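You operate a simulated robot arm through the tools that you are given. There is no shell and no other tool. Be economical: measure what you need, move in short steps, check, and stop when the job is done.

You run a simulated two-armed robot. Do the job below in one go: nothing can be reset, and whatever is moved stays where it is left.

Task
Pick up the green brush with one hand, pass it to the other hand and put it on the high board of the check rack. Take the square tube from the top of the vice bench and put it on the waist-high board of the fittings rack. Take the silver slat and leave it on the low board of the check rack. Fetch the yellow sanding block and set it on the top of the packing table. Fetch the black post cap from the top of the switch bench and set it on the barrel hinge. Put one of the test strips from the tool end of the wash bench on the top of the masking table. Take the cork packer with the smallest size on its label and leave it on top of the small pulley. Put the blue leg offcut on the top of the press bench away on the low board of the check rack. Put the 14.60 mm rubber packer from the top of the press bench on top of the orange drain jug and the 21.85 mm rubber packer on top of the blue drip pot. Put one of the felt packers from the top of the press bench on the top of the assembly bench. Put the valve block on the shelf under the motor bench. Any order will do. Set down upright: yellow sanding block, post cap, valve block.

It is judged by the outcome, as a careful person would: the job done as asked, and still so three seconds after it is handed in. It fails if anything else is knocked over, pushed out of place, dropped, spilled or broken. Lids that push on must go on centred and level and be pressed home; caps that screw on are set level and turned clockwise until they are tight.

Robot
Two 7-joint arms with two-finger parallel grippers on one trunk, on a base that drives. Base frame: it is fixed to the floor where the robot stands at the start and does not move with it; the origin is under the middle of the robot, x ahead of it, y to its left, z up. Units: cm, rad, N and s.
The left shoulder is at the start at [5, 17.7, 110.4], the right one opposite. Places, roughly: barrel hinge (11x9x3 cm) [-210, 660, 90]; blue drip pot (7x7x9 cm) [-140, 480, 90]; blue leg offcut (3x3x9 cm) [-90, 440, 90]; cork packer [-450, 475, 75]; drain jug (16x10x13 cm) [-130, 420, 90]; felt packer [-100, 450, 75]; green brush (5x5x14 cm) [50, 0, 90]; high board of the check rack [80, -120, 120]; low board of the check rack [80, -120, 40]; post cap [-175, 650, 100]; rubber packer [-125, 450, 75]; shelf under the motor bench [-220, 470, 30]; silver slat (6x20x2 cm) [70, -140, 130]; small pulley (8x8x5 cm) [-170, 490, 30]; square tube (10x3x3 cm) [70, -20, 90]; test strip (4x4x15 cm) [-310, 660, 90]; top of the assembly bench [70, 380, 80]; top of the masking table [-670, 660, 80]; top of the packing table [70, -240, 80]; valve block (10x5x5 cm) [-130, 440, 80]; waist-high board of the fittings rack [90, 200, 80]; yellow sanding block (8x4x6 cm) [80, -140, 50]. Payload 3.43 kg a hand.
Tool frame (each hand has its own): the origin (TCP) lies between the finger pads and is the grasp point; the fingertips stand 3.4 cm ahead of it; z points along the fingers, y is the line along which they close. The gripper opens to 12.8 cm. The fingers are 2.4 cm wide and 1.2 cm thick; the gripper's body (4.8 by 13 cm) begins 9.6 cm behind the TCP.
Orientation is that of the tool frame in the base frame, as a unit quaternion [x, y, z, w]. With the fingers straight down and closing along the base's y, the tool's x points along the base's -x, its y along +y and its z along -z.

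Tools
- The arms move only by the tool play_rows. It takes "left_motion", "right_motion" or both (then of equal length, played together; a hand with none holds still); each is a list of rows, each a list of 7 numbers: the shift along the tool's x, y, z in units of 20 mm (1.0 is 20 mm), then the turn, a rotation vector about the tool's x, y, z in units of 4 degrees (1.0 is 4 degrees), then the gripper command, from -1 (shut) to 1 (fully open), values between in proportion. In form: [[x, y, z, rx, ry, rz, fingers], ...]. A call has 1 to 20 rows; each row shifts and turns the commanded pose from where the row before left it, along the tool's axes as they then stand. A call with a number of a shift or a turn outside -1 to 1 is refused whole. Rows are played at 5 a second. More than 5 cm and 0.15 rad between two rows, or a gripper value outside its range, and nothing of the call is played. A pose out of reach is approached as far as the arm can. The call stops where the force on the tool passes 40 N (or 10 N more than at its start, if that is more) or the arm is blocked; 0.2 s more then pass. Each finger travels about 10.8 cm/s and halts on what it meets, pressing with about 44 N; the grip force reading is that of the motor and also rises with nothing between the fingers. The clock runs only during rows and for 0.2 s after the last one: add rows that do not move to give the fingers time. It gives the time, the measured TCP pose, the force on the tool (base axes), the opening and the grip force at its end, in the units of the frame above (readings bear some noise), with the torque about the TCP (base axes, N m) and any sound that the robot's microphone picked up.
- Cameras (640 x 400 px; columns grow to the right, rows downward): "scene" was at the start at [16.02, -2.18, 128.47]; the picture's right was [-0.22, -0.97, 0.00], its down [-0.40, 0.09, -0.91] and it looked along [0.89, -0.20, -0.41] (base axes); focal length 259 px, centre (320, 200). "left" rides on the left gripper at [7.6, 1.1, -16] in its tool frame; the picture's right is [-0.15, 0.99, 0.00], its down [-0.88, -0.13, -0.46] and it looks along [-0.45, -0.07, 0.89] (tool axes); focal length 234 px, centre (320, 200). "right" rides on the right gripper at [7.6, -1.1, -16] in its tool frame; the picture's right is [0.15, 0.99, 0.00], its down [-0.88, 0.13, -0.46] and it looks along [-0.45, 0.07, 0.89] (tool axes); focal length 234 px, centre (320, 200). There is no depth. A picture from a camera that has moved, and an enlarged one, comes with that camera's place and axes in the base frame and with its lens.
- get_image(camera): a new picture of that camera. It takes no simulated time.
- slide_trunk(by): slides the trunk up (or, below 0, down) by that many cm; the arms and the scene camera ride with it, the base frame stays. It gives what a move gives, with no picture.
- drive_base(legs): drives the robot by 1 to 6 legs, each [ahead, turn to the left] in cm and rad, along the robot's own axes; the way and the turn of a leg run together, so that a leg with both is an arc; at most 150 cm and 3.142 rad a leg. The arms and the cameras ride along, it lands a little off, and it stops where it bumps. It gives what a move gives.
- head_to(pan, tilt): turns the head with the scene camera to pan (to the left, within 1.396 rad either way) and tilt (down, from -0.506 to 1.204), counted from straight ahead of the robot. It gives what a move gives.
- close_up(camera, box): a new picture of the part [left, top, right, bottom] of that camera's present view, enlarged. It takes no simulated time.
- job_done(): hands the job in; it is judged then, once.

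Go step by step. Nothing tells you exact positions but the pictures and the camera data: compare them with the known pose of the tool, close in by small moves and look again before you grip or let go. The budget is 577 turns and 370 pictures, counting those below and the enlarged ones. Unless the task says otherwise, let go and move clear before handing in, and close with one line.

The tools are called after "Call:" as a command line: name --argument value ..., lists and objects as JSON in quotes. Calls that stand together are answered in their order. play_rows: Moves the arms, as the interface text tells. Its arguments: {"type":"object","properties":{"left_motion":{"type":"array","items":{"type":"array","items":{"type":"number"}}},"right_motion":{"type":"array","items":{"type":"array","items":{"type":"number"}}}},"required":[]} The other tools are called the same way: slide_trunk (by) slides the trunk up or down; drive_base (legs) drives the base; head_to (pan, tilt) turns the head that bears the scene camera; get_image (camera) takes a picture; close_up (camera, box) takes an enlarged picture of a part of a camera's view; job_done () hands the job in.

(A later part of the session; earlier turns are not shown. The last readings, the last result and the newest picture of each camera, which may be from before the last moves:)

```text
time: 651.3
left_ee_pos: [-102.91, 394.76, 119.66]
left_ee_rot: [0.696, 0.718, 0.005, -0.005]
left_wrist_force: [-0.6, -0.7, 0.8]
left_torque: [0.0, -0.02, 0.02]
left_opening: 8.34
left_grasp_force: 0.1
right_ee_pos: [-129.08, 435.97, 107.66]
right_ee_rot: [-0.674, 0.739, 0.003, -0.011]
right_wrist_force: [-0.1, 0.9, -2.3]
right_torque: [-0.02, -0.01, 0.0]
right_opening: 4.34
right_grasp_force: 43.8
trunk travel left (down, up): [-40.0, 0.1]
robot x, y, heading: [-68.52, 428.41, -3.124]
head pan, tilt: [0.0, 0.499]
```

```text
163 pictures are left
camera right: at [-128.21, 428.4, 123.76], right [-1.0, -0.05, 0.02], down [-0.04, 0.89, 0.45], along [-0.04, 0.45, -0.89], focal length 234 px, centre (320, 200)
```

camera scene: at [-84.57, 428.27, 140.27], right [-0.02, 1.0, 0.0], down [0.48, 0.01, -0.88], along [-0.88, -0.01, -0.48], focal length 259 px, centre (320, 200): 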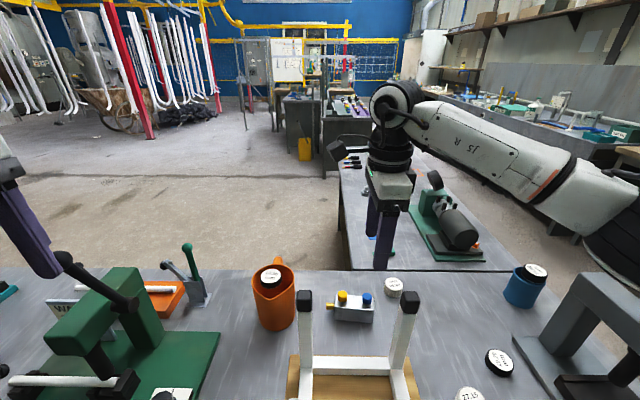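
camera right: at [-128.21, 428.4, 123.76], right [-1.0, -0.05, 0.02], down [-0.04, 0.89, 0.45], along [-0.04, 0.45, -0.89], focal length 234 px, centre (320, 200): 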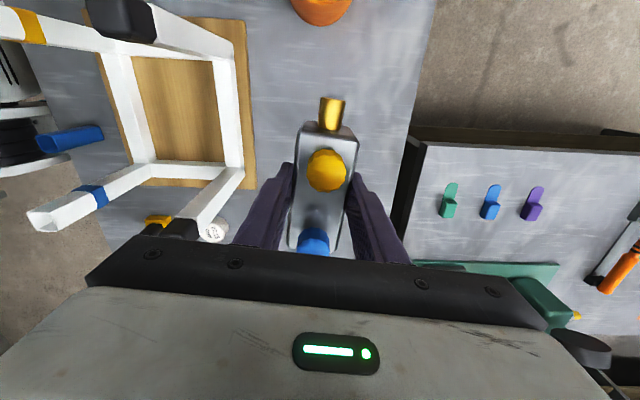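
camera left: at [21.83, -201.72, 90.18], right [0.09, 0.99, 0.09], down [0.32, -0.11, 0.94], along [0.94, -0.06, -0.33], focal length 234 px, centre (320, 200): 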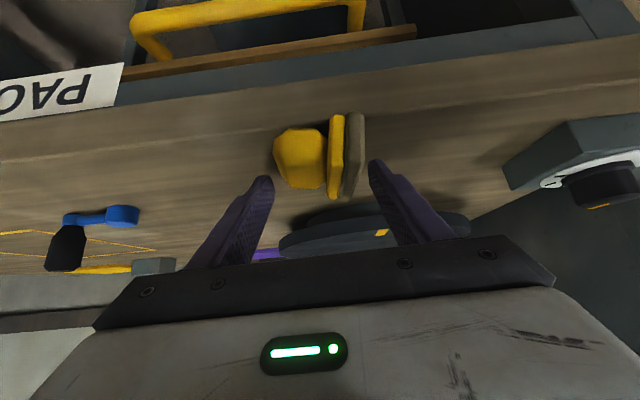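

Call:
play_rows --right_motion '[[0, 0, -1, 0, 0, 0, -1], [0, 0, -1, 0, 0, 0, -1], [0, 0, -1, 0, 0, 0, -1]]'

Call:
drive_base --legs '[[-37, 0], [0, -1.589], [130, 0], [0, 1.571], [150, 0], [0, 1.571]]'

Call:
head_to --pan 0 --tilt 0.6

Call:
get_image --camera "scene"

```text
time: 652.1
left_ee_pos: [-103.05, 394.94, 119.66]
left_ee_rot: [0.696, 0.718, 0.005, -0.005]
left_wrist_force: [0.4, -0.8, 0.5]
left_torque: [0.03, 0.01, -0.01]
left_opening: 8.31
left_grasp_force: 0.0
right_ee_pos: [-128.94, 436.13, 113.87]
right_ee_rot: [-0.674, 0.739, 0.004, -0.011]
right_wrist_force: [-0.1, -0.1, -2.2]
right_torque: [-0.04, -0.01, 0.0]
right_opening: 4.37
right_grasp_force: 43.6
trunk travel left (down, up): [-40.0, 0.1]
robot x, y, heading: [-68.41, 428.87, -3.127]
head pan, tilt: [0.0, 0.499]
```

```text
time: 679.2
left_ee_pos: [-150.58, 520.85, 119.79]
left_ee_rot: [-0.012, 1.0, 0.001, -0.007]
left_wrist_force: [-0.2, -0.1, 0.5]
left_torque: [-0.01, 0.03, 0.0]
left_opening: 8.32
left_grasp_force: 0.0
right_ee_pos: [-191.91, 495.2, 113.76]
right_ee_rot: [0.999, -0.05, 0.006, 0.01]
right_wrist_force: [0.8, 0.6, -1.7]
right_torque: [-0.04, -0.02, -0.01]
right_opening: 4.34
right_grasp_force: 43.7
trunk travel left (down, up): [-40.0, 0.1]
robot x, y, heading: [-184.06, 555.55, -1.561]
head pan, tilt: [0.0, 0.499]
```

```text
time: 679.9
left_ee_pos: [-150.62, 520.87, 119.75]
left_ee_rot: [-0.012, 1.0, 0.001, -0.006]
left_wrist_force: [0.7, -0.2, 0.1]
left_torque: [0.0, -0.01, 0.01]
left_opening: 8.32
left_grasp_force: 0.0
right_ee_pos: [-192.01, 495.25, 113.76]
right_ee_rot: [0.999, -0.05, 0.006, 0.011]
right_wrist_force: [-0.5, 0.0, -2.1]
right_torque: [-0.04, 0.02, 0.0]
right_opening: 4.34
right_grasp_force: 43.7
trunk travel left (down, up): [-40.0, 0.1]
robot x, y, heading: [-184.46, 555.5, -1.563]
head pan, tilt: [0.0, 0.6]
```

```text
162 pictures are left
camera scene: at [-183.98, 539.73, 139.36], right [-1.0, -0.01, 0.0], down [-0.01, 0.56, -0.83], along [0.01, -0.83, -0.56], focal length 259 px, centre (320, 200)
```

scene: 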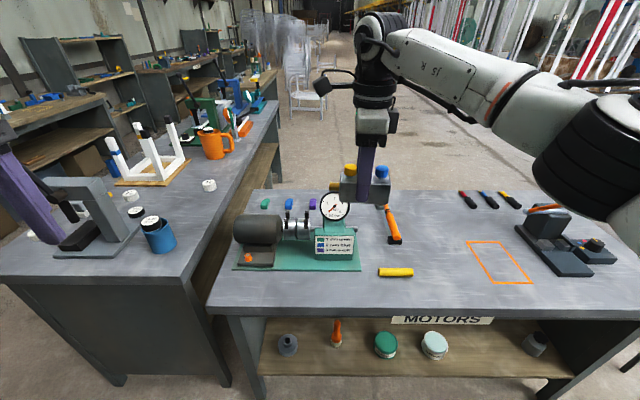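

The motor bench shelf is below the MOTORS sign, with a free gap right of the mint can. I shift over, back off, and lower the trunk and the block.

Call:
drive_base --legs '[[0, -1.571], [50, 0], [0, 1.571], [-28, 0]]'

Call:
slide_trunk --by -39.5

Call:
play_rows --right_motion '[[0, -0.8, 1, 0, 0, 0, -1], [0, -0.8, 1, 0, 0, 0, -1], [0, -0.8, 1, 0, 0, 0, -1], [0, -0.8, 1, 0, 0, 0, -1], [0, -0.8, 1, 0, 0, 0, -1], [0, -0.8, 1, 0, 0, 0, -1], [0, -0.8, 1, 0, 0, 0, -1], [0, -0.8, 1, 0, 0, 0, -1], [0, -0.8, 1, 0, 0, 0, -1], [0, 0, 1, 0, 0, 0, -1], [0, 0, 1, 0, 0, 0, -1], [0, 0, 1, 0, 0, 0, -1], [0, 0, 1, 0, 0, 0, -1]]'

Call:
head_to --pan -0.1 --tilt 0.5

Call:
get_image --camera "scene"

```text
time: 692.0
left_ee_pos: [-200.92, 547.84, 119.75]
left_ee_rot: [-0.008, 1.0, 0.0, -0.007]
left_wrist_force: [-0.5, 0.3, 0.1]
left_torque: [0.0, -0.02, -0.01]
left_opening: 8.34
left_grasp_force: 0.1
right_ee_pos: [-242.66, 522.61, 113.83]
right_ee_rot: [0.998, -0.055, 0.005, 0.011]
right_wrist_force: [0.8, 0.5, -1.2]
right_torque: [0.0, -0.02, 0.01]
right_opening: 4.33
right_grasp_force: 43.6
trunk travel left (down, up): [-40.0, 0.1]
robot x, y, heading: [-234.32, 583.19, -1.567]
head pan, tilt: [0.0, 0.6]
```

```text
time: 695.8
left_ee_pos: [-200.91, 547.79, 80.24]
left_ee_rot: [-0.007, 1.0, 0.001, -0.007]
left_wrist_force: [0.3, -0.3, -0.7]
left_torque: [-0.03, -0.01, 0.03]
left_opening: 8.29
left_grasp_force: 0.0
right_ee_pos: [-242.66, 522.5, 74.4]
right_ee_rot: [0.998, -0.055, 0.006, 0.011]
right_wrist_force: [0.4, -0.5, -2.3]
right_torque: [-0.01, 0.01, 0.02]
right_opening: 4.34
right_grasp_force: 44.0
trunk travel left (down, up): [-0.5, 39.6]
robot x, y, heading: [-234.29, 583.16, -1.571]
head pan, tilt: [0.0, 0.6]
```

```text
time: 698.6
left_ee_pos: [-200.9, 547.73, 80.18]
left_ee_rot: [-0.007, 1.0, 0.001, -0.008]
left_wrist_force: [1.3, -0.2, -0.5]
left_torque: [0.03, 0.01, 0.0]
left_opening: 8.31
left_grasp_force: 0.1
right_ee_pos: [-240.79, 536.19, 48.05]
right_ee_rot: [0.998, -0.054, 0.006, 0.011]
right_wrist_force: [0.6, 0.1, -2.3]
right_torque: [-0.01, -0.05, 0.01]
right_opening: 4.32
right_grasp_force: 44.3
trunk travel left (down, up): [-0.5, 39.6]
robot x, y, heading: [-234.31, 582.84, -1.572]
head pan, tilt: [0.0, 0.6]
```

```text
time: 699.2
left_ee_pos: [-200.96, 547.78, 80.17]
left_ee_rot: [-0.007, 1.0, 0.001, -0.006]
left_wrist_force: [-0.3, 0.1, 0.8]
left_torque: [0.0, -0.01, 0.01]
left_opening: 8.31
left_grasp_force: 0.1
right_ee_pos: [-240.64, 536.07, 47.82]
right_ee_rot: [0.998, -0.054, 0.006, 0.011]
right_wrist_force: [-0.1, 0.7, -2.5]
right_torque: [-0.03, 0.04, 0.01]
right_opening: 4.32
right_grasp_force: 44.0
trunk travel left (down, up): [-0.5, 39.6]
robot x, y, heading: [-234.07, 582.61, -1.573]
head pan, tilt: [-0.099, 0.499]
```

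```text
161 pictures are left
camera scene: at [-235.07, 566.76, 100.77], right [-1.0, 0.1, 0.0], down [0.05, 0.48, -0.88], along [-0.09, -0.87, -0.48], focal length 259 px, centre (320, 200)
```

scene: 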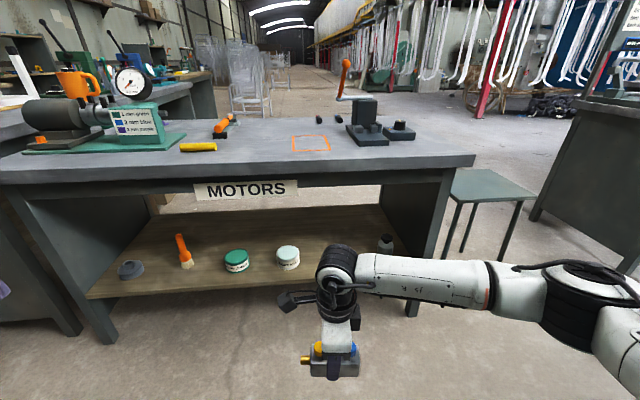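

Call:
play_rows --right_motion '[[-0.9, 0, 1, 0, 0, 0, -1], [-0.9, 0, 1, 0, 0, 0, -1], [-0.9, 0, 1, 0, 0, 0, -1], [-0.9, 0, 1, 0, 0, 0, -1], [-0.9, 0, 1, 0, 0, 0, -1]]'

Call:
drive_base --legs '[[25, 0]]'

Call:
get_image --camera "scene"

Call:
get_image --camera "right"

```text
time: 700.4
left_ee_pos: [-201.0, 547.8, 80.22]
left_ee_rot: [-0.008, 1.0, 0.001, -0.007]
left_wrist_force: [0.7, 0.3, 0.1]
left_torque: [0.02, 0.0, 0.05]
left_opening: 8.31
left_grasp_force: 0.0
right_ee_pos: [-249.54, 537.06, 37.97]
right_ee_rot: [0.998, -0.055, 0.006, 0.011]
right_wrist_force: [-0.6, -0.5, -2.2]
right_torque: [0.0, 0.0, -0.03]
right_opening: 4.32
right_grasp_force: 44.3
trunk travel left (down, up): [-0.5, 39.6]
robot x, y, heading: [-233.84, 582.82, -1.573]
head pan, tilt: [-0.099, 0.499]
```

```text
time: 702.2
left_ee_pos: [-201.13, 523.11, 80.24]
left_ee_rot: [-0.004, 1.0, 0.001, -0.007]
left_wrist_force: [0.4, 0.0, 0.1]
left_torque: [-0.04, 0.01, -0.01]
left_opening: 8.33
left_grasp_force: 0.1
right_ee_pos: [-249.8, 512.53, 38.0]
right_ee_rot: [0.998, -0.056, 0.006, 0.012]
right_wrist_force: [-0.9, 0.0, -1.9]
right_torque: [-0.01, -0.03, 0.03]
right_opening: 4.3
right_grasp_force: 44.2
trunk travel left (down, up): [-0.5, 39.6]
robot x, y, heading: [-234.44, 557.84, -1.576]
head pan, tilt: [-0.099, 0.499]
```

```text
160 pictures are left
camera scene: at [-235.19, 542.09, 100.77], right [-0.99, 0.1, 0.0], down [0.05, 0.48, -0.88], along [-0.09, -0.87, -0.48], focal length 259 px, centre (320, 200)
```

scene: 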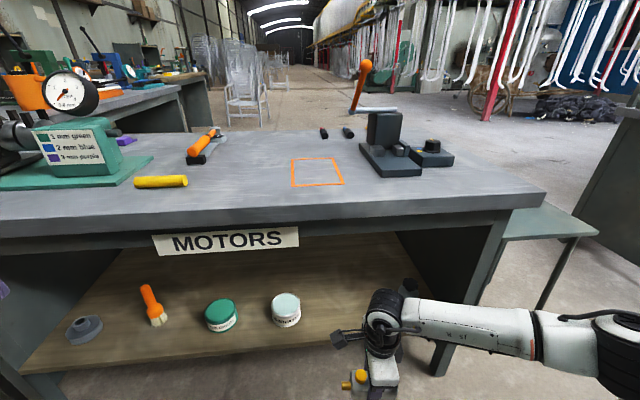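

```text
159 pictures are left
camera right: at [-242.18, 512.99, 54.01], right [0.03, -1.0, 0.02], down [-0.89, -0.02, 0.45], along [-0.45, -0.03, -0.89], focal length 234 px, centre (320, 200)
```

right: 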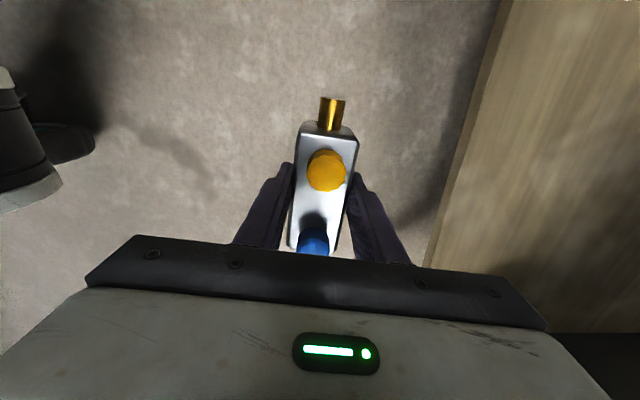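

The elbow would meet the bench leg. I come in at an angle instead, with the elbow side turned away from the bench.

Call:
drive_base --legs '[[0, 1.726], [28, 0], [0, -2.05], [18, 0]]'

Call:
get_image --camera "scene"

Call:
get_image --camera "right"

```text
time: 714.5
left_ee_pos: [-192.86, 500.88, 80.23]
left_ee_rot: [0.167, 0.986, 0.003, -0.008]
left_wrist_force: [-0.7, -0.1, -0.6]
left_torque: [0.0, -0.03, 0.0]
left_opening: 8.33
left_grasp_force: 0.0
right_ee_pos: [-242.4, 507.42, 37.97]
right_ee_rot: [0.974, -0.228, 0.003, 0.011]
right_wrist_force: [0.5, 0.4, -1.5]
right_torque: [-0.01, -0.01, 0.0]
right_opening: 4.34
right_grasp_force: 44.0
trunk travel left (down, up): [-0.5, 39.6]
robot x, y, heading: [-212.05, 545.17, -1.926]
head pan, tilt: [-0.099, 0.499]
```

```text
158 pictures are left
camera scene: at [-218.45, 530.32, 100.77], right [-0.9, 0.43, 0.0], down [0.21, 0.43, -0.88], along [-0.38, -0.79, -0.48], focal length 259 px, centre (320, 200)
```

scene: 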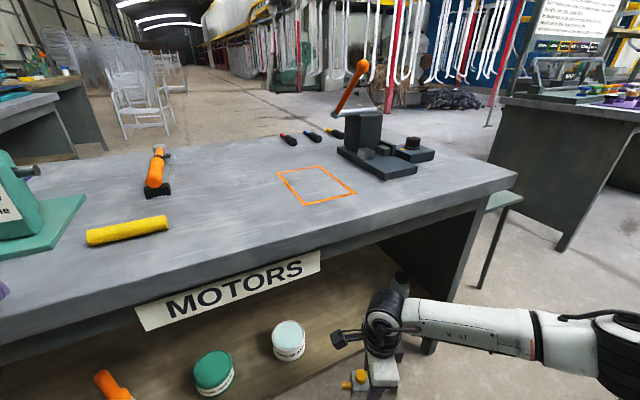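

```text
157 pictures are left
camera right: at [-234.91, 505.34, 54.0], right [-0.31, -0.95, 0.02], down [-0.85, 0.28, 0.45], along [-0.43, 0.12, -0.89], focal length 234 px, centre (320, 200)
```

right: 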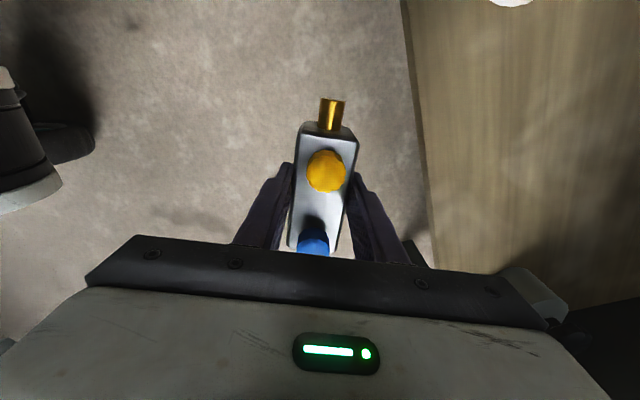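

Call:
play_rows --left_motion '[[0, 0, -1, 0, 0, 0, 0.3], [0, 0, -1, 0, 0, 0, 0.3], [0, 0, -1, 0, 0, 0, 0.3], [0, 0, -1, 0, 0, 0, 0.3], [0, 0, -1, 0, 0, 0, 0.3], [0, 0, -1, 0, 0, 0, 0.3], [0, 0, -1, 0, 0, 0, 0.3], [0, 0, -1, 0, 0, 0, 0.3]]' --right_motion '[[0, 0, 0.5, 0, 0, 0, -1], [0, 0, 0.3, 0, 0, 0, -1], [0, 0, 0, 0, 0, 0, -1], [0, 0, 0, 0, 0, 0, -1], [0, 0, 0, 0, 0, 0, -1], [0, 0, 0, 0, 0, 0, -1], [0, 0, 0, 0, 0, 0, -1], [0, 0, 0, 0, 0, 0, -1]]'

Call:
drive_base --legs '[[12, 0]]'

Call:
get_image --camera "right"

Call:
get_image --camera "scene"

```text
time: 716.3
left_ee_pos: [-192.97, 500.64, 96.26]
left_ee_rot: [0.166, 0.986, 0.001, -0.007]
left_wrist_force: [0.2, -1.7, 0.1]
left_torque: [0.01, -0.04, -0.02]
left_opening: 8.33
left_grasp_force: 0.1
right_ee_pos: [-242.2, 507.39, 36.43]
right_ee_rot: [0.974, -0.228, 0.002, 0.012]
right_wrist_force: [0.7, 0.6, -2.2]
right_torque: [-0.01, 0.01, 0.02]
right_opening: 4.34
right_grasp_force: 44.2
trunk travel left (down, up): [-0.5, 39.6]
robot x, y, heading: [-211.85, 544.94, -1.918]
head pan, tilt: [-0.099, 0.499]
```

```text
time: 717.5
left_ee_pos: [-196.86, 489.62, 96.12]
left_ee_rot: [0.167, 0.986, 0.001, -0.007]
left_wrist_force: [0.3, -0.1, -0.4]
left_torque: [0.0, 0.01, 0.01]
left_opening: 8.31
left_grasp_force: 0.0
right_ee_pos: [-246.19, 496.09, 36.37]
right_ee_rot: [0.974, -0.226, 0.003, 0.012]
right_wrist_force: [0.5, 0.5, -2.2]
right_torque: [-0.01, 0.0, -0.01]
right_opening: 4.34
right_grasp_force: 43.9
trunk travel left (down, up): [-0.5, 39.6]
robot x, y, heading: [-216.57, 534.12, -1.919]
head pan, tilt: [-0.099, 0.499]
```

```text
156 pictures are left
camera right: at [-238.88, 494.11, 52.41], right [-0.31, -0.95, 0.02], down [-0.85, 0.28, 0.45], along [-0.43, 0.12, -0.89], focal length 234 px, centre (320, 200)
```

right: 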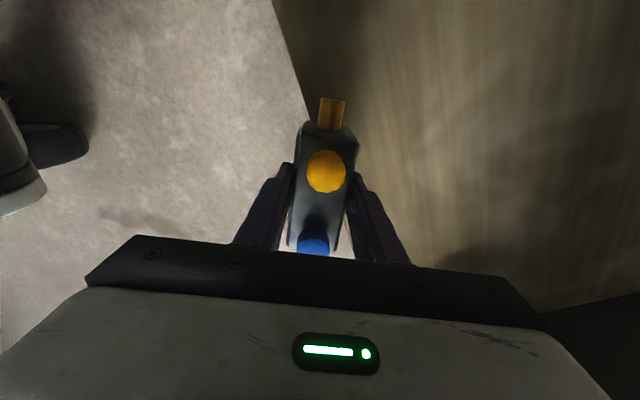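

```text
155 pictures are left
camera scene: at [-222.51, 519.11, 100.77], right [-0.9, 0.43, 0.0], down [0.21, 0.43, -0.88], along [-0.38, -0.79, -0.48], focal length 259 px, centre (320, 200)
```

scene: 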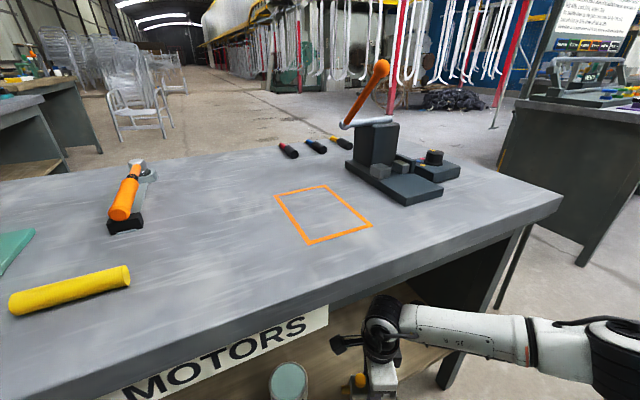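

Call:
drive_base --legs '[[6, 0]]'

Call:
get_image --camera "right"

```text
time: 718.5
left_ee_pos: [-198.84, 483.95, 96.34]
left_ee_rot: [0.166, 0.986, 0.001, -0.007]
left_wrist_force: [0.1, -0.3, 0.4]
left_torque: [-0.01, 0.03, 0.0]
left_opening: 8.33
left_grasp_force: 0.1
right_ee_pos: [-248.27, 490.58, 36.42]
right_ee_rot: [0.974, -0.227, 0.003, 0.011]
right_wrist_force: [-0.9, 0.3, -3.0]
right_torque: [-0.02, -0.02, -0.03]
right_opening: 4.32
right_grasp_force: 44.4
trunk travel left (down, up): [-0.5, 39.6]
robot x, y, heading: [-218.19, 528.32, -1.917]
head pan, tilt: [-0.099, 0.499]
```

```text
154 pictures are left
camera right: at [-240.89, 488.5, 52.41], right [-0.3, -0.95, 0.02], down [-0.85, 0.28, 0.45], along [-0.43, 0.12, -0.89], focal length 234 px, centre (320, 200)
```

right: 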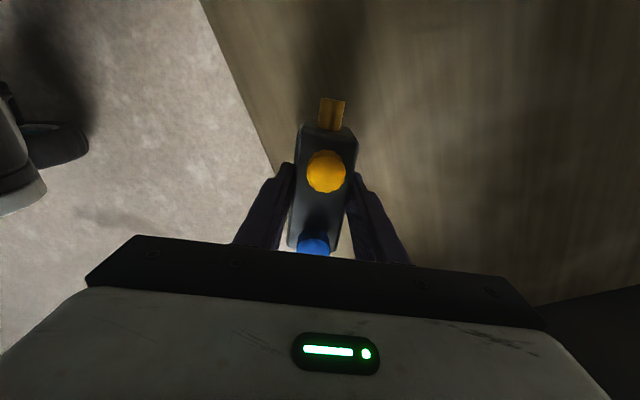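

Call:
drive_base --legs '[[3.5, 0]]'

Call:
play_rows --right_motion '[[0, 0, 0.5, 0, 0, 0, -1], [0, 0, 0.3, 0, 0, 0, -1]]'

Call:
play_rows --right_motion '[[0, 0, 0.3, 0, 0, 0, -1], [0, 0, 0.2, 0, 0, 0, -1]]'

Call:
play_rows --right_motion '[[0, 0, 0.3, 0, 0, 0, -1], [0, 0, 0.2, 0, 0, 0, -1]]'

```text
time: 719.3
left_ee_pos: [-200.04, 480.73, 96.17]
left_ee_rot: [0.165, 0.986, 0.001, -0.008]
left_wrist_force: [0.1, -0.3, 0.2]
left_torque: [-0.04, -0.01, 0.02]
left_opening: 8.31
left_grasp_force: 0.2
right_ee_pos: [-249.37, 487.25, 36.43]
right_ee_rot: [0.974, -0.227, 0.003, 0.011]
right_wrist_force: [-0.4, -0.4, -1.2]
right_torque: [0.0, -0.01, -0.01]
right_opening: 4.33
right_grasp_force: 44.0
trunk travel left (down, up): [-0.5, 39.6]
robot x, y, heading: [-219.48, 525.5, -1.916]
head pan, tilt: [-0.099, 0.499]
```

```text
time: 719.9
left_ee_pos: [-200.03, 480.78, 96.24]
left_ee_rot: [0.166, 0.986, 0.001, -0.007]
left_wrist_force: [-0.1, 0.6, 0.5]
left_torque: [0.01, -0.01, 0.05]
left_opening: 8.31
left_grasp_force: 0.1
right_ee_pos: [-249.44, 487.27, 34.79]
right_ee_rot: [0.974, -0.227, 0.003, 0.011]
right_wrist_force: [0.5, 0.1, -2.2]
right_torque: [-0.03, -0.01, 0.03]
right_opening: 4.33
right_grasp_force: 44.3
trunk travel left (down, up): [-0.5, 39.6]
robot x, y, heading: [-219.21, 524.65, -1.917]
head pan, tilt: [-0.099, 0.499]
```

```text
time: 720.5
left_ee_pos: [-199.98, 480.78, 96.2]
left_ee_rot: [0.166, 0.986, 0.001, -0.006]
left_wrist_force: [0.3, -0.2, -0.7]
left_torque: [0.0, 0.0, 0.03]
left_opening: 8.32
left_grasp_force: 0.1
right_ee_pos: [-249.54, 487.17, 33.8]
right_ee_rot: [0.974, -0.225, 0.003, 0.011]
right_wrist_force: [0.1, 0.0, -2.1]
right_torque: [0.02, 0.0, -0.01]
right_opening: 4.33
right_grasp_force: 44.0
trunk travel left (down, up): [-0.5, 39.6]
robot x, y, heading: [-219.04, 525.1, -1.914]
head pan, tilt: [-0.099, 0.499]
```

```text
time: 721.1
left_ee_pos: [-199.97, 480.72, 96.22]
left_ee_rot: [0.166, 0.986, 0.0, -0.007]
left_wrist_force: [-0.1, -0.1, -0.3]
left_torque: [0.03, -0.01, -0.02]
left_opening: 8.33
left_grasp_force: 0.0
right_ee_pos: [-249.44, 487.15, 32.81]
right_ee_rot: [0.974, -0.226, 0.005, 0.011]
right_wrist_force: [0.0, 0.3, -0.9]
right_torque: [0.08, -0.01, -0.03]
right_opening: 4.34
right_grasp_force: 44.1
trunk travel left (down, up): [-0.5, 39.6]
robot x, y, heading: [-219.57, 524.92, -1.918]
head pan, tilt: [-0.099, 0.499]
```

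Call:
play_rows --right_motion '[[0, 0, 0.2, 0, 0, 0, -1], [0, 0, 0.15, 0, 0, 0, -1]]'

Call:
get_image --camera "right"

```text
time: 721.7
left_ee_pos: [-199.85, 480.96, 96.26]
left_ee_rot: [0.166, 0.986, 0.0, -0.008]
left_wrist_force: [0.6, -0.2, -0.6]
left_torque: [-0.02, 0.0, 0.0]
left_opening: 8.32
left_grasp_force: 0.0
right_ee_pos: [-249.29, 487.0, 32.52]
right_ee_rot: [0.974, -0.226, 0.005, 0.015]
right_wrist_force: [-0.1, 4.6, 29.9]
right_torque: [0.81, -0.39, 0.0]
right_opening: 4.38
right_grasp_force: 43.5
trunk travel left (down, up): [-0.5, 39.6]
robot x, y, heading: [-219.19, 525.49, -1.917]
head pan, tilt: [-0.099, 0.499]
```

```text
153 pictures are left
camera right: at [-242.03, 485.04, 48.49], right [-0.3, -0.95, 0.03], down [-0.85, 0.28, 0.45], along [-0.43, 0.11, -0.89], focal length 234 px, centre (320, 200)
```

right: 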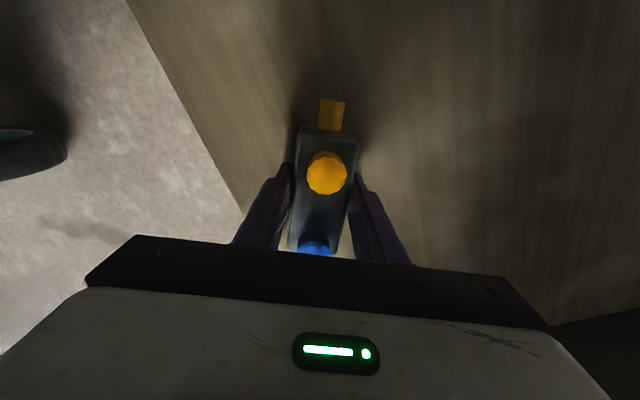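

Call:
play_rows --right_motion '[[0, 0, -0.1, 0, 0, 0, -1], [0, 0, 0, 0, 0, 0, -0.2], [0, 0, 0, 0, 0, 0, 0], [0, 0, 0, 0, 0, 0, 0.15], [0, 0, 0, 0, 0, 0, 0.2], [0, 0, -0.5, 0, 0, 0, 0.2]]'

Call:
get_image --camera "right"

```text
time: 723.1
left_ee_pos: [-200.0, 480.59, 96.23]
left_ee_rot: [0.165, 0.986, 0.001, -0.007]
left_wrist_force: [-0.2, -2.0, -0.3]
left_torque: [-0.02, -0.01, 0.01]
left_opening: 8.31
left_grasp_force: 0.1
right_ee_pos: [-249.34, 487.06, 33.28]
right_ee_rot: [0.974, -0.226, 0.003, 0.011]
right_wrist_force: [0.4, 0.2, 0.3]
right_torque: [0.0, 0.0, 0.01]
right_opening: 7.69
right_grasp_force: 0.0
trunk travel left (down, up): [-0.5, 39.6]
robot x, y, heading: [-220.03, 525.24, -1.914]
head pan, tilt: [-0.099, 0.499]
```

```text
152 pictures are left
camera right: at [-242.01, 485.19, 49.26], right [-0.3, -0.95, 0.02], down [-0.85, 0.28, 0.45], along [-0.43, 0.12, -0.89], focal length 234 px, centre (320, 200)
```

right: 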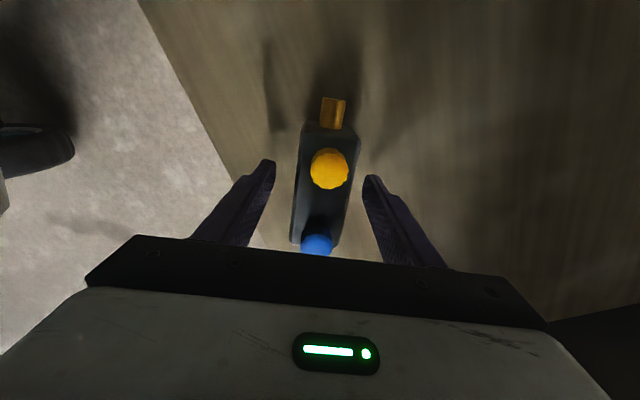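

Call:
play_rows --right_motion '[[-0.8, 0, 0, 0, 0, 0, 0.2], [-0.8, 0, 0, 0, 0, 0, 0.2], [-0.8, 0, 0, 0, 0, 0, 0.2], [-0.8, 0, 0, 0, 0, 0, 0.2], [-0.8, 0, 0, 0, 0, 0, 0.2]]'

Call:
get_image --camera "right"

```text
time: 724.3
left_ee_pos: [-200.0, 480.81, 96.34]
left_ee_rot: [0.166, 0.986, 0.001, -0.007]
left_wrist_force: [-0.5, 0.0, 0.3]
left_torque: [0.01, 0.02, -0.01]
left_opening: 8.3
left_grasp_force: 0.1
right_ee_pos: [-256.61, 490.61, 33.28]
right_ee_rot: [0.974, -0.226, 0.004, 0.012]
right_wrist_force: [0.3, 0.4, 0.8]
right_torque: [-0.01, 0.03, 0.0]
right_opening: 7.68
right_grasp_force: 0.0
trunk travel left (down, up): [-0.5, 39.6]
robot x, y, heading: [-219.44, 524.94, -1.915]
head pan, tilt: [-0.099, 0.499]
```

```text
151 pictures are left
camera right: at [-249.19, 488.58, 49.26], right [-0.3, -0.95, 0.02], down [-0.85, 0.28, 0.45], along [-0.43, 0.12, -0.89], focal length 234 px, centre (320, 200)
```

right: 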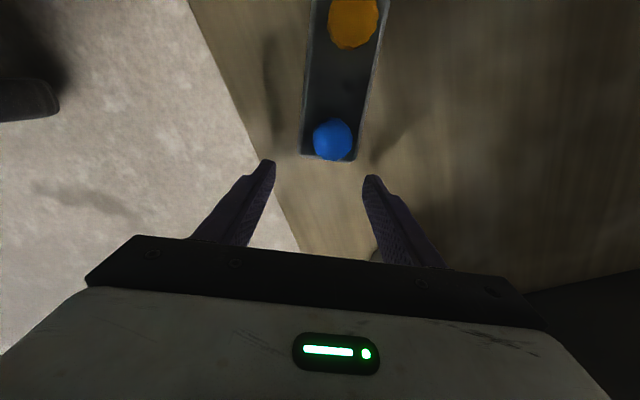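

Call:
play_rows --right_motion '[[-0.8, 0, 0, 0, 0, 0, 0.2]]'

Call:
drive_base --legs '[[-38, 0]]'

Call:
get_image --camera "scene"

```text
time: 724.7
left_ee_pos: [-199.94, 480.65, 96.29]
left_ee_rot: [0.166, 0.986, 0.001, -0.007]
left_wrist_force: [-0.5, -0.4, -0.2]
left_torque: [0.01, 0.04, 0.02]
left_opening: 8.3
left_grasp_force: 0.2
right_ee_pos: [-258.07, 491.32, 33.13]
right_ee_rot: [0.974, -0.226, 0.004, 0.011]
right_wrist_force: [-0.1, -0.5, 0.6]
right_torque: [-0.01, -0.02, 0.04]
right_opening: 7.67
right_grasp_force: 0.0
trunk travel left (down, up): [-0.5, 39.6]
robot x, y, heading: [-219.27, 525.11, -1.917]
head pan, tilt: [-0.099, 0.499]
```

```text
time: 727.1
left_ee_pos: [-187.21, 516.52, 96.32]
left_ee_rot: [0.17, 0.985, 0.001, -0.007]
left_wrist_force: [-0.4, -0.3, 0.3]
left_torque: [0.0, 0.02, 0.01]
left_opening: 8.34
left_grasp_force: 0.1
right_ee_pos: [-245.25, 527.6, 33.16]
right_ee_rot: [0.973, -0.229, 0.002, 0.011]
right_wrist_force: [-0.1, 0.2, 0.0]
right_torque: [0.01, 0.02, 0.01]
right_opening: 7.68
right_grasp_force: 0.1
trunk travel left (down, up): [-0.5, 39.6]
robot x, y, heading: [-206.15, 560.95, -1.923]
head pan, tilt: [-0.099, 0.499]
```

```text
150 pictures are left
camera scene: at [-212.64, 546.23, 100.77], right [-0.9, 0.44, 0.0], down [0.21, 0.43, -0.88], along [-0.39, -0.79, -0.48], focal length 259 px, centre (320, 200)
```

scene: 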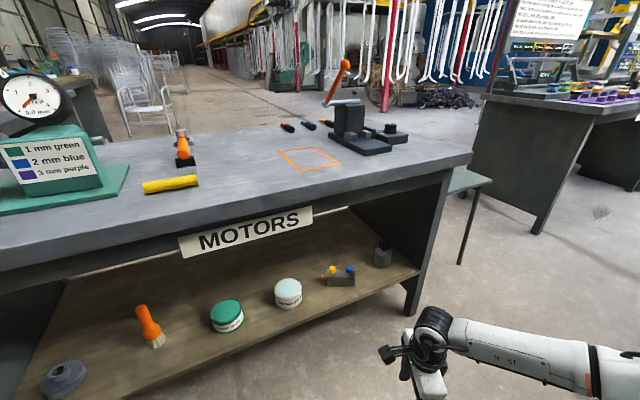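

The valve block stands upright on the shelf. Next the switch bench behind me: trunk up and turn round.

Call:
slide_trunk --by 39.5

Call:
play_rows --right_motion '[[0, 0, -1, 0, 0, -1, 0.2], [0, 0, -1, 0, 0, -1, 0.2], [0, 0, -1, 0, 0, -1, 0.2], [0, 0, -1, 0, 0, -1, 0.2], [0, 0, -1, 0, 0, -1, 0.2], [0, 0, -1, 0, 0, -1, 0.2], [0, 0, -1, 0, 0, -1, 0.2], [0, 0, -1, 0, 0, -1, 0.2], [0, 0, -1, 0, 0, -1, 0.2], [0, 0, -1, 0, 0, -1, 0.2], [0, 0, -1, 0, 0, -1, 0.2], [0, 0, -1, 0, 0, -1, 0.2], [0, 0, -1, 0, 0, -1, 0.2], [0, 0, -1, 0, 0, -1, 0.2], [0, 0, -1, 0, 0, -1, 0.2], [0, 0, -1, 0, 0, -1, 0.2]]'

Call:
drive_base --legs '[[0, -2.79]]'

Call:
head_to --pan 0 --tilt 0.4

Call:
get_image --camera "scene"

```text
time: 730.9
left_ee_pos: [-187.22, 516.64, 135.64]
left_ee_rot: [0.169, 0.986, 0.001, -0.007]
left_wrist_force: [0.7, -0.1, 0.0]
left_torque: [-0.04, 0.02, 0.04]
left_opening: 8.33
left_grasp_force: 0.0
right_ee_pos: [-245.12, 527.56, 72.64]
right_ee_rot: [0.973, -0.229, 0.002, 0.011]
right_wrist_force: [-0.6, 0.1, 1.0]
right_torque: [0.02, 0.02, 0.0]
right_opening: 7.7
right_grasp_force: 0.1
trunk travel left (down, up): [-40.0, 0.1]
robot x, y, heading: [-206.17, 561.06, -1.926]
head pan, tilt: [-0.099, 0.499]
```

```text
time: 734.3
left_ee_pos: [-187.12, 516.46, 135.8]
left_ee_rot: [0.169, 0.986, 0.001, -0.007]
left_wrist_force: [0.7, -0.3, -0.1]
left_torque: [0.02, 0.0, 0.04]
left_opening: 8.31
left_grasp_force: 0.0
right_ee_pos: [-245.21, 528.33, 104.83]
right_ee_rot: [0.947, 0.322, -0.003, 0.011]
right_wrist_force: [0.8, 0.5, 0.4]
right_torque: [-0.01, 0.0, 0.04]
right_opening: 7.68
right_grasp_force: 0.0
trunk travel left (down, up): [-40.0, 0.1]
robot x, y, heading: [-206.4, 560.94, -1.925]
head pan, tilt: [-0.099, 0.499]
```

```text
time: 741.2
left_ee_pos: [-240.16, 595.55, 135.8]
left_ee_rot: [1.0, 0.015, 0.006, 0.0]
left_wrist_force: [1.2, 0.0, -1.1]
left_torque: [-0.04, 0.04, 0.0]
left_opening: 8.3
left_grasp_force: 0.1
right_ee_pos: [-181.84, 605.9, 104.78]
right_ee_rot: [-0.49, 0.872, 0.011, 0.002]
right_wrist_force: [-0.5, 0.3, 0.8]
right_torque: [0.01, 0.04, 0.01]
right_opening: 7.66
right_grasp_force: 0.1
trunk travel left (down, up): [-40.0, 0.1]
robot x, y, heading: [-206.27, 560.96, 1.59]
head pan, tilt: [-0.099, 0.499]
```

```text
time: 741.9
left_ee_pos: [-240.23, 595.71, 135.68]
left_ee_rot: [1.0, 0.016, 0.008, 0.0]
left_wrist_force: [-0.1, 0.4, -0.4]
left_torque: [0.03, -0.02, -0.04]
left_opening: 8.29
left_grasp_force: 0.0
right_ee_pos: [-181.84, 605.86, 104.68]
right_ee_rot: [-0.49, 0.872, 0.012, 0.001]
right_wrist_force: [0.2, -0.3, 0.0]
right_torque: [0.03, 0.01, -0.01]
right_opening: 7.69
right_grasp_force: 0.0
trunk travel left (down, up): [-40.0, 0.1]
robot x, y, heading: [-206.21, 561.48, 1.582]
head pan, tilt: [0.0, 0.4]
```

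```text
149 pictures are left
camera scene: at [-206.49, 577.24, 141.18], right [1.0, 0.02, 0.0], down [0.01, -0.39, -0.92], along [-0.01, 0.92, -0.39], focal length 259 px, centre (320, 200)
```

scene: 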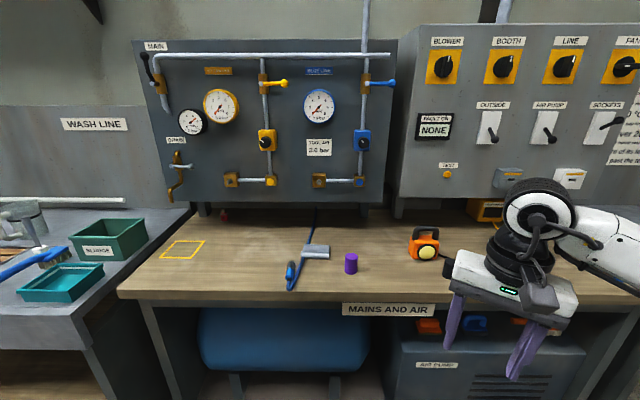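

Call:
close_up --camera "scene" --box '[250, 190, 490, 310]'

```text
2.67 times, centred on (370, 250) of scene
camera zoom: at [-206.49, 577.24, 141.18], right [1.0, 0.02, 0.0], down [0.01, -0.39, -0.92], along [-0.01, 0.92, -0.39], focal length 690 px, centre (187, 67)
```

zoom: 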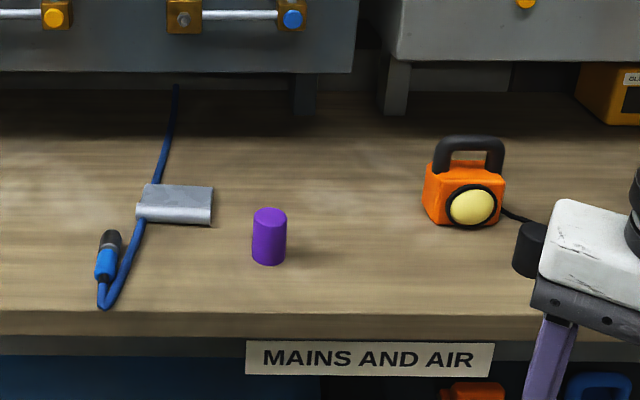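

Call:
play_rows --right_motion '[[-0.6, -0.97, 0, 0, 0, 0, 0.2], [-0.6, -0.97, 0, 0, 0, 0, 0.2], [-0.6, -0.97, 0, 0, 0, 0, 0.2], [-0.6, -0.97, 0, 0, 0, 0, 0.2], [-0.6, -0.97, 0, 0, 0, 0, 0.2], [-0.6, -0.97, 0, 0, 0, 0, 0.2], [-0.6, -0.97, 0, 0, 0, 0, 0.2]]'

Call:
get_image --camera "scene"

Call:
close_up --camera "scene" --box '[280, 200, 480, 325]'

```text
time: 743.5
left_ee_pos: [-240.14, 595.7, 135.74]
left_ee_rot: [1.0, 0.016, 0.008, 0.0]
left_wrist_force: [-0.3, 0.5, -0.5]
left_torque: [-0.01, 0.02, 0.0]
left_opening: 8.31
left_grasp_force: 0.1
right_ee_pos: [-165.96, 606.05, 104.64]
right_ee_rot: [-0.49, 0.872, 0.013, 0.001]
right_wrist_force: [-0.5, -0.6, 0.4]
right_torque: [0.01, 0.01, 0.01]
right_opening: 7.66
right_grasp_force: 0.1
trunk travel left (down, up): [-40.0, 0.1]
robot x, y, heading: [-206.05, 561.12, 1.587]
head pan, tilt: [0.0, 0.4]
```

```text
147 pictures are left
camera scene: at [-206.45, 577.22, 141.19], right [1.0, 0.02, 0.0], down [0.01, -0.39, -0.92], along [-0.02, 0.92, -0.39], focal length 259 px, centre (320, 200)
```

scene: 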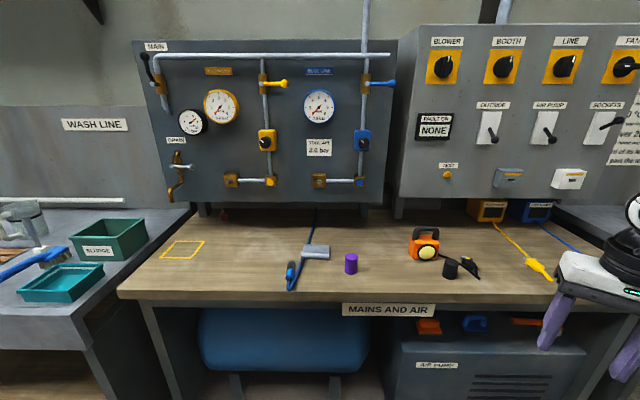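

```text
3.20 times, centred on (380, 262) of scene
camera zoom: at [-206.45, 577.22, 141.19], right [1.0, 0.02, 0.0], down [0.01, -0.39, -0.92], along [-0.02, 0.92, -0.39], focal length 828 px, centre (128, 0)
```

zoom: 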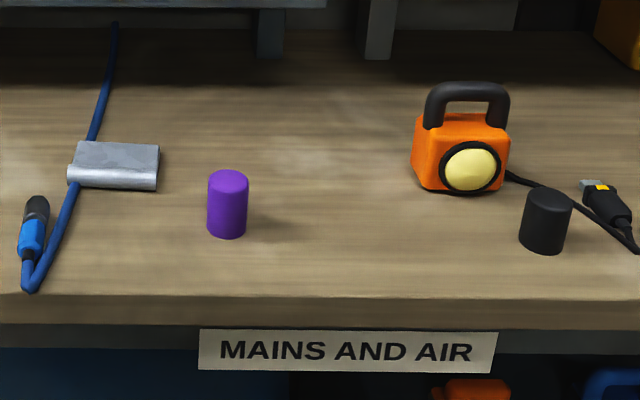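

Call:
drive_base --legs '[[18, 0]]'

Call:
get_image --camera "right"

Call:
get_image --camera "scene"

```text
time: 745.0
left_ee_pos: [-240.52, 613.71, 135.64]
left_ee_rot: [1.0, 0.016, 0.007, 0.0]
left_wrist_force: [0.3, 1.2, 0.1]
left_torque: [-0.01, 0.01, 0.01]
left_opening: 8.35
left_grasp_force: 0.0
right_ee_pos: [-166.41, 624.09, 104.55]
right_ee_rot: [-0.491, 0.871, 0.011, 0.0]
right_wrist_force: [1.0, 0.4, -0.4]
right_torque: [-0.02, 0.01, 0.01]
right_opening: 7.68
right_grasp_force: 0.0
trunk travel left (down, up): [-40.0, 0.1]
robot x, y, heading: [-206.59, 579.18, 1.591]
head pan, tilt: [0.0, 0.4]
```

```text
145 pictures are left
camera right: at [-169.11, 616.63, 120.42], right [-0.92, 0.39, 0.02], down [0.35, 0.81, 0.47], along [0.17, 0.44, -0.88], focal length 234 px, centre (320, 200)
```

right: 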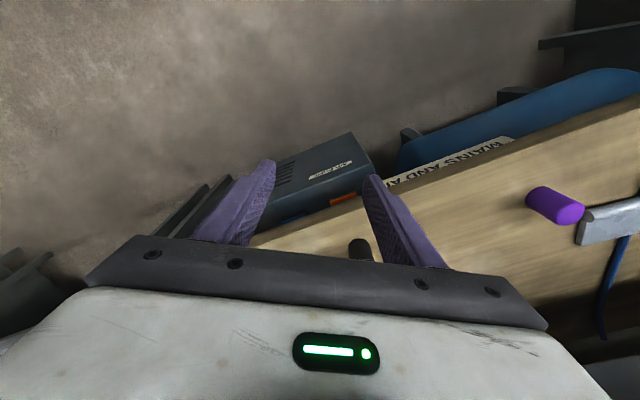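

```text
144 pictures are left
camera scene: at [-206.82, 595.31, 141.17], right [1.0, 0.02, 0.0], down [0.01, -0.39, -0.92], along [-0.02, 0.92, -0.39], focal length 259 px, centre (320, 200)
```

scene: 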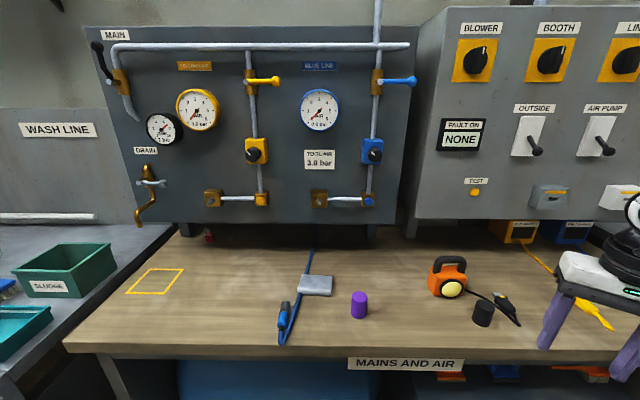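

Call:
drive_base --legs '[[-15, 0], [0, -1.591], [24, 0], [0, 1.571]]'

Call:
drive_base --legs '[[28, 0]]'

Call:
get_image --camera "right"

```text
time: 755.4
left_ee_pos: [-215.48, 599.83, 135.67]
left_ee_rot: [1.0, 0.007, 0.006, 0.0]
left_wrist_force: [-0.2, 0.3, -1.1]
left_torque: [0.03, 0.0, 0.0]
left_opening: 8.33
left_grasp_force: 0.0
right_ee_pos: [-141.08, 608.76, 104.71]
right_ee_rot: [-0.482, 0.876, 0.011, 0.002]
right_wrist_force: [0.0, -0.8, -0.3]
right_torque: [-0.01, 0.02, -0.01]
right_opening: 7.69
right_grasp_force: 0.0
trunk travel left (down, up): [-40.0, 0.1]
robot x, y, heading: [-182.2, 564.77, 1.569]
head pan, tilt: [0.0, 0.4]
```

```text
time: 757.4
left_ee_pos: [-215.25, 627.8, 135.75]
left_ee_rot: [1.0, 0.006, 0.007, 0.0]
left_wrist_force: [0.3, 0.4, 0.6]
left_torque: [0.0, 0.02, 0.05]
left_opening: 8.3
left_grasp_force: 0.0
right_ee_pos: [-140.95, 636.55, 104.54]
right_ee_rot: [-0.481, 0.876, 0.011, 0.001]
right_wrist_force: [0.3, 0.3, -0.2]
right_torque: [-0.03, -0.01, 0.02]
right_opening: 7.69
right_grasp_force: 0.1
trunk travel left (down, up): [-40.0, 0.1]
robot x, y, heading: [-182.04, 592.47, 1.567]
head pan, tilt: [0.0, 0.4]
```

```text
143 pictures are left
camera right: at [-143.83, 629.24, 120.43], right [-0.91, 0.41, 0.02], down [0.37, 0.8, 0.47], along [0.18, 0.43, -0.88], focal length 234 px, centre (320, 200)
```

right: 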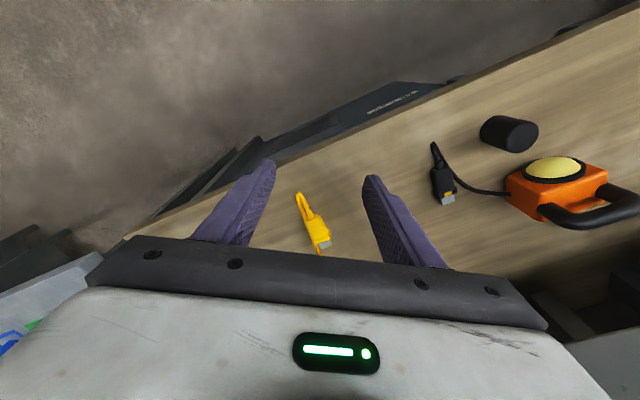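

Call:
play_rows --right_motion '[[0, 0, 0, 0, 0, -1, 0.2], [0, 0, 0, 0, 0, -1, 0.2], [0, 0, 0, 0, 0, -1, 0.2], [0, 0, 0, 0, 0, -1, 0.2], [0, 0, 0, 0, 0, -1, 0.2], [0, 0, 0, 0, 0, -1, 0.2], [0, 0, 0, 0, 0, -1, 0.2], [0, 0, 0, 0, 0, -0.4, 0.2], [0, 1, 0, 0, 0, 0, 0.2], [0, 1, 0, 0, 0, 0, 0.2], [0, 1, 0, 0, 0, 0, 0.2], [0, 1, 0, 0, 0, 0, 0.2], [0, 1, 0, 0, 0, 0, 0.2], [0, 1, 0, 0, 0, 0, 0.2], [0, 1, 0, 0, 0, 0, 0.2], [0, 1, 0, 0, 0, 0, 0.2], [-1, 1, 0, 0, 0, 0, 0.2], [-1, 1, 0, 0, 0, 0, 0.2]]'

Call:
get_image --camera "right"

```text
time: 761.2
left_ee_pos: [-215.39, 627.85, 135.64]
left_ee_rot: [1.0, 0.005, 0.008, 0.0]
left_wrist_force: [-0.6, -0.3, 0.8]
left_torque: [0.03, -0.03, 0.01]
left_opening: 8.33
left_grasp_force: 0.1
right_ee_pos: [-160.8, 641.53, 105.01]
right_ee_rot: [-0.689, 0.724, 0.011, 0.005]
right_wrist_force: [-0.7, 0.6, 0.3]
right_torque: [0.01, 0.0, 0.01]
right_opening: 7.67
right_grasp_force: 0.1
trunk travel left (down, up): [-40.0, 0.1]
robot x, y, heading: [-181.86, 592.55, 1.569]
head pan, tilt: [0.0, 0.4]
```

```text
142 pictures are left
camera right: at [-159.84, 633.52, 120.78], right [-1.0, -0.1, 0.01], down [-0.08, 0.88, 0.47], along [-0.05, 0.47, -0.88], focal length 234 px, centre (320, 200)
```

right: 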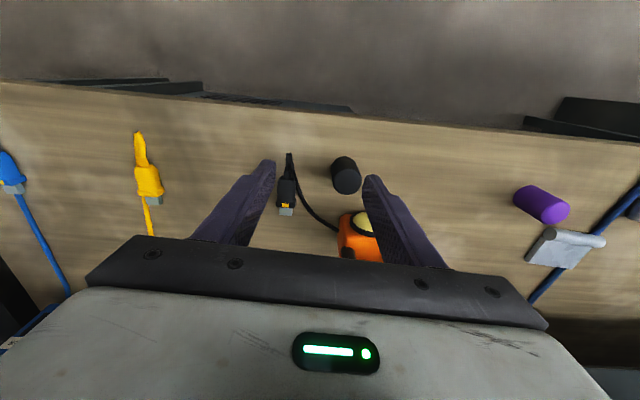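

Call:
play_rows --right_motion '[[-1, 1, 0, 0, 0, 0, 0.2], [-1, 1, 0, 0, 0, 0, 0.2], [0, 0, 1, 0, 0, 0, 0.2], [0, 0, 1, 0, 0, 0, 0.2], [0, 0, 1, 0, 0, 0, 0.2]]'

Call:
get_image --camera "right"

```text
time: 762.4
left_ee_pos: [-215.31, 627.72, 135.79]
left_ee_rot: [1.0, 0.006, 0.006, 0.0]
left_wrist_force: [0.8, -0.3, 0.7]
left_torque: [0.03, 0.01, 0.04]
left_opening: 8.33
left_grasp_force: 0.1
right_ee_pos: [-164.56, 645.97, 98.85]
right_ee_rot: [-0.689, 0.725, 0.011, 0.004]
right_wrist_force: [-0.3, 0.4, 0.0]
right_torque: [0.0, 0.03, 0.02]
right_opening: 7.67
right_grasp_force: 0.0
trunk travel left (down, up): [-40.0, 0.1]
robot x, y, heading: [-182.28, 592.49, 1.569]
head pan, tilt: [0.0, 0.4]
```

```text
141 pictures are left
camera right: at [-163.66, 637.91, 114.73], right [-1.0, -0.1, 0.01], down [-0.08, 0.88, 0.48], along [-0.05, 0.47, -0.88], focal length 234 px, centre (320, 200)
```

right: 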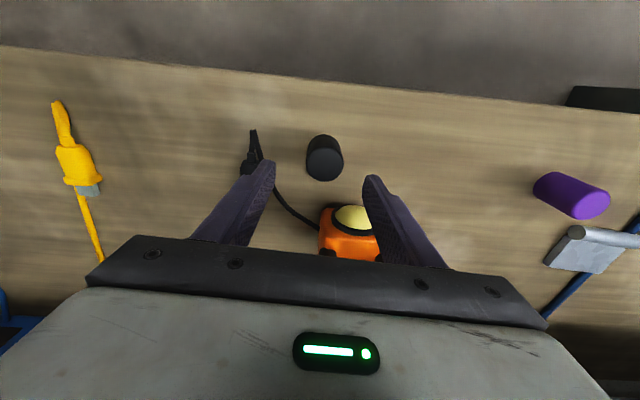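

Call:
play_rows --right_motion '[[0, 0.15, 0.9, 0, 0, 0, 0], [0, 0, 0.9, 0, 0, 0, 0], [0, 0, 0.9, 0, 0, 0, 0], [0, 0, 0.9, 0, 0, 0, 0], [0, 0, 0.6, 0, 0, 0, 0]]'

Call:
get_image --camera "right"

```text
time: 763.6
left_ee_pos: [-215.17, 627.73, 135.82]
left_ee_rot: [1.0, 0.006, 0.007, 0.0]
left_wrist_force: [0.4, 0.4, 0.9]
left_torque: [0.01, 0.01, 0.02]
left_opening: 8.31
left_grasp_force: 0.1
right_ee_pos: [-164.96, 646.05, 90.53]
right_ee_rot: [-0.689, 0.725, 0.011, 0.004]
right_wrist_force: [-0.2, -0.9, 0.6]
right_torque: [0.02, 0.01, 0.02]
right_opening: 6.38
right_grasp_force: 0.1
trunk travel left (down, up): [-40.0, 0.1]
robot x, y, heading: [-182.31, 592.2, 1.568]
head pan, tilt: [0.0, 0.4]
```

```text
140 pictures are left
camera right: at [-163.96, 638.07, 106.41], right [-1.0, -0.1, 0.01], down [-0.08, 0.88, 0.48], along [-0.05, 0.47, -0.88], focal length 234 px, centre (320, 200)
```

right: 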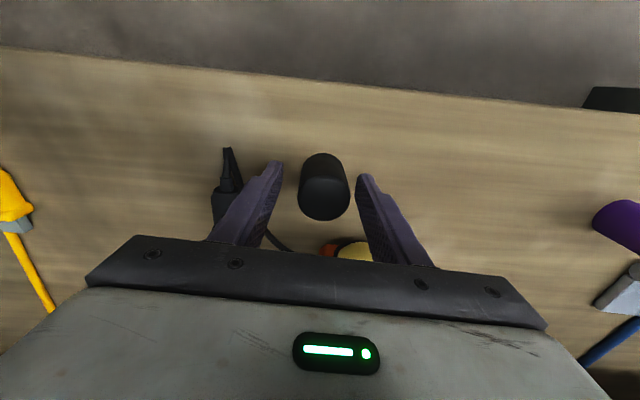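

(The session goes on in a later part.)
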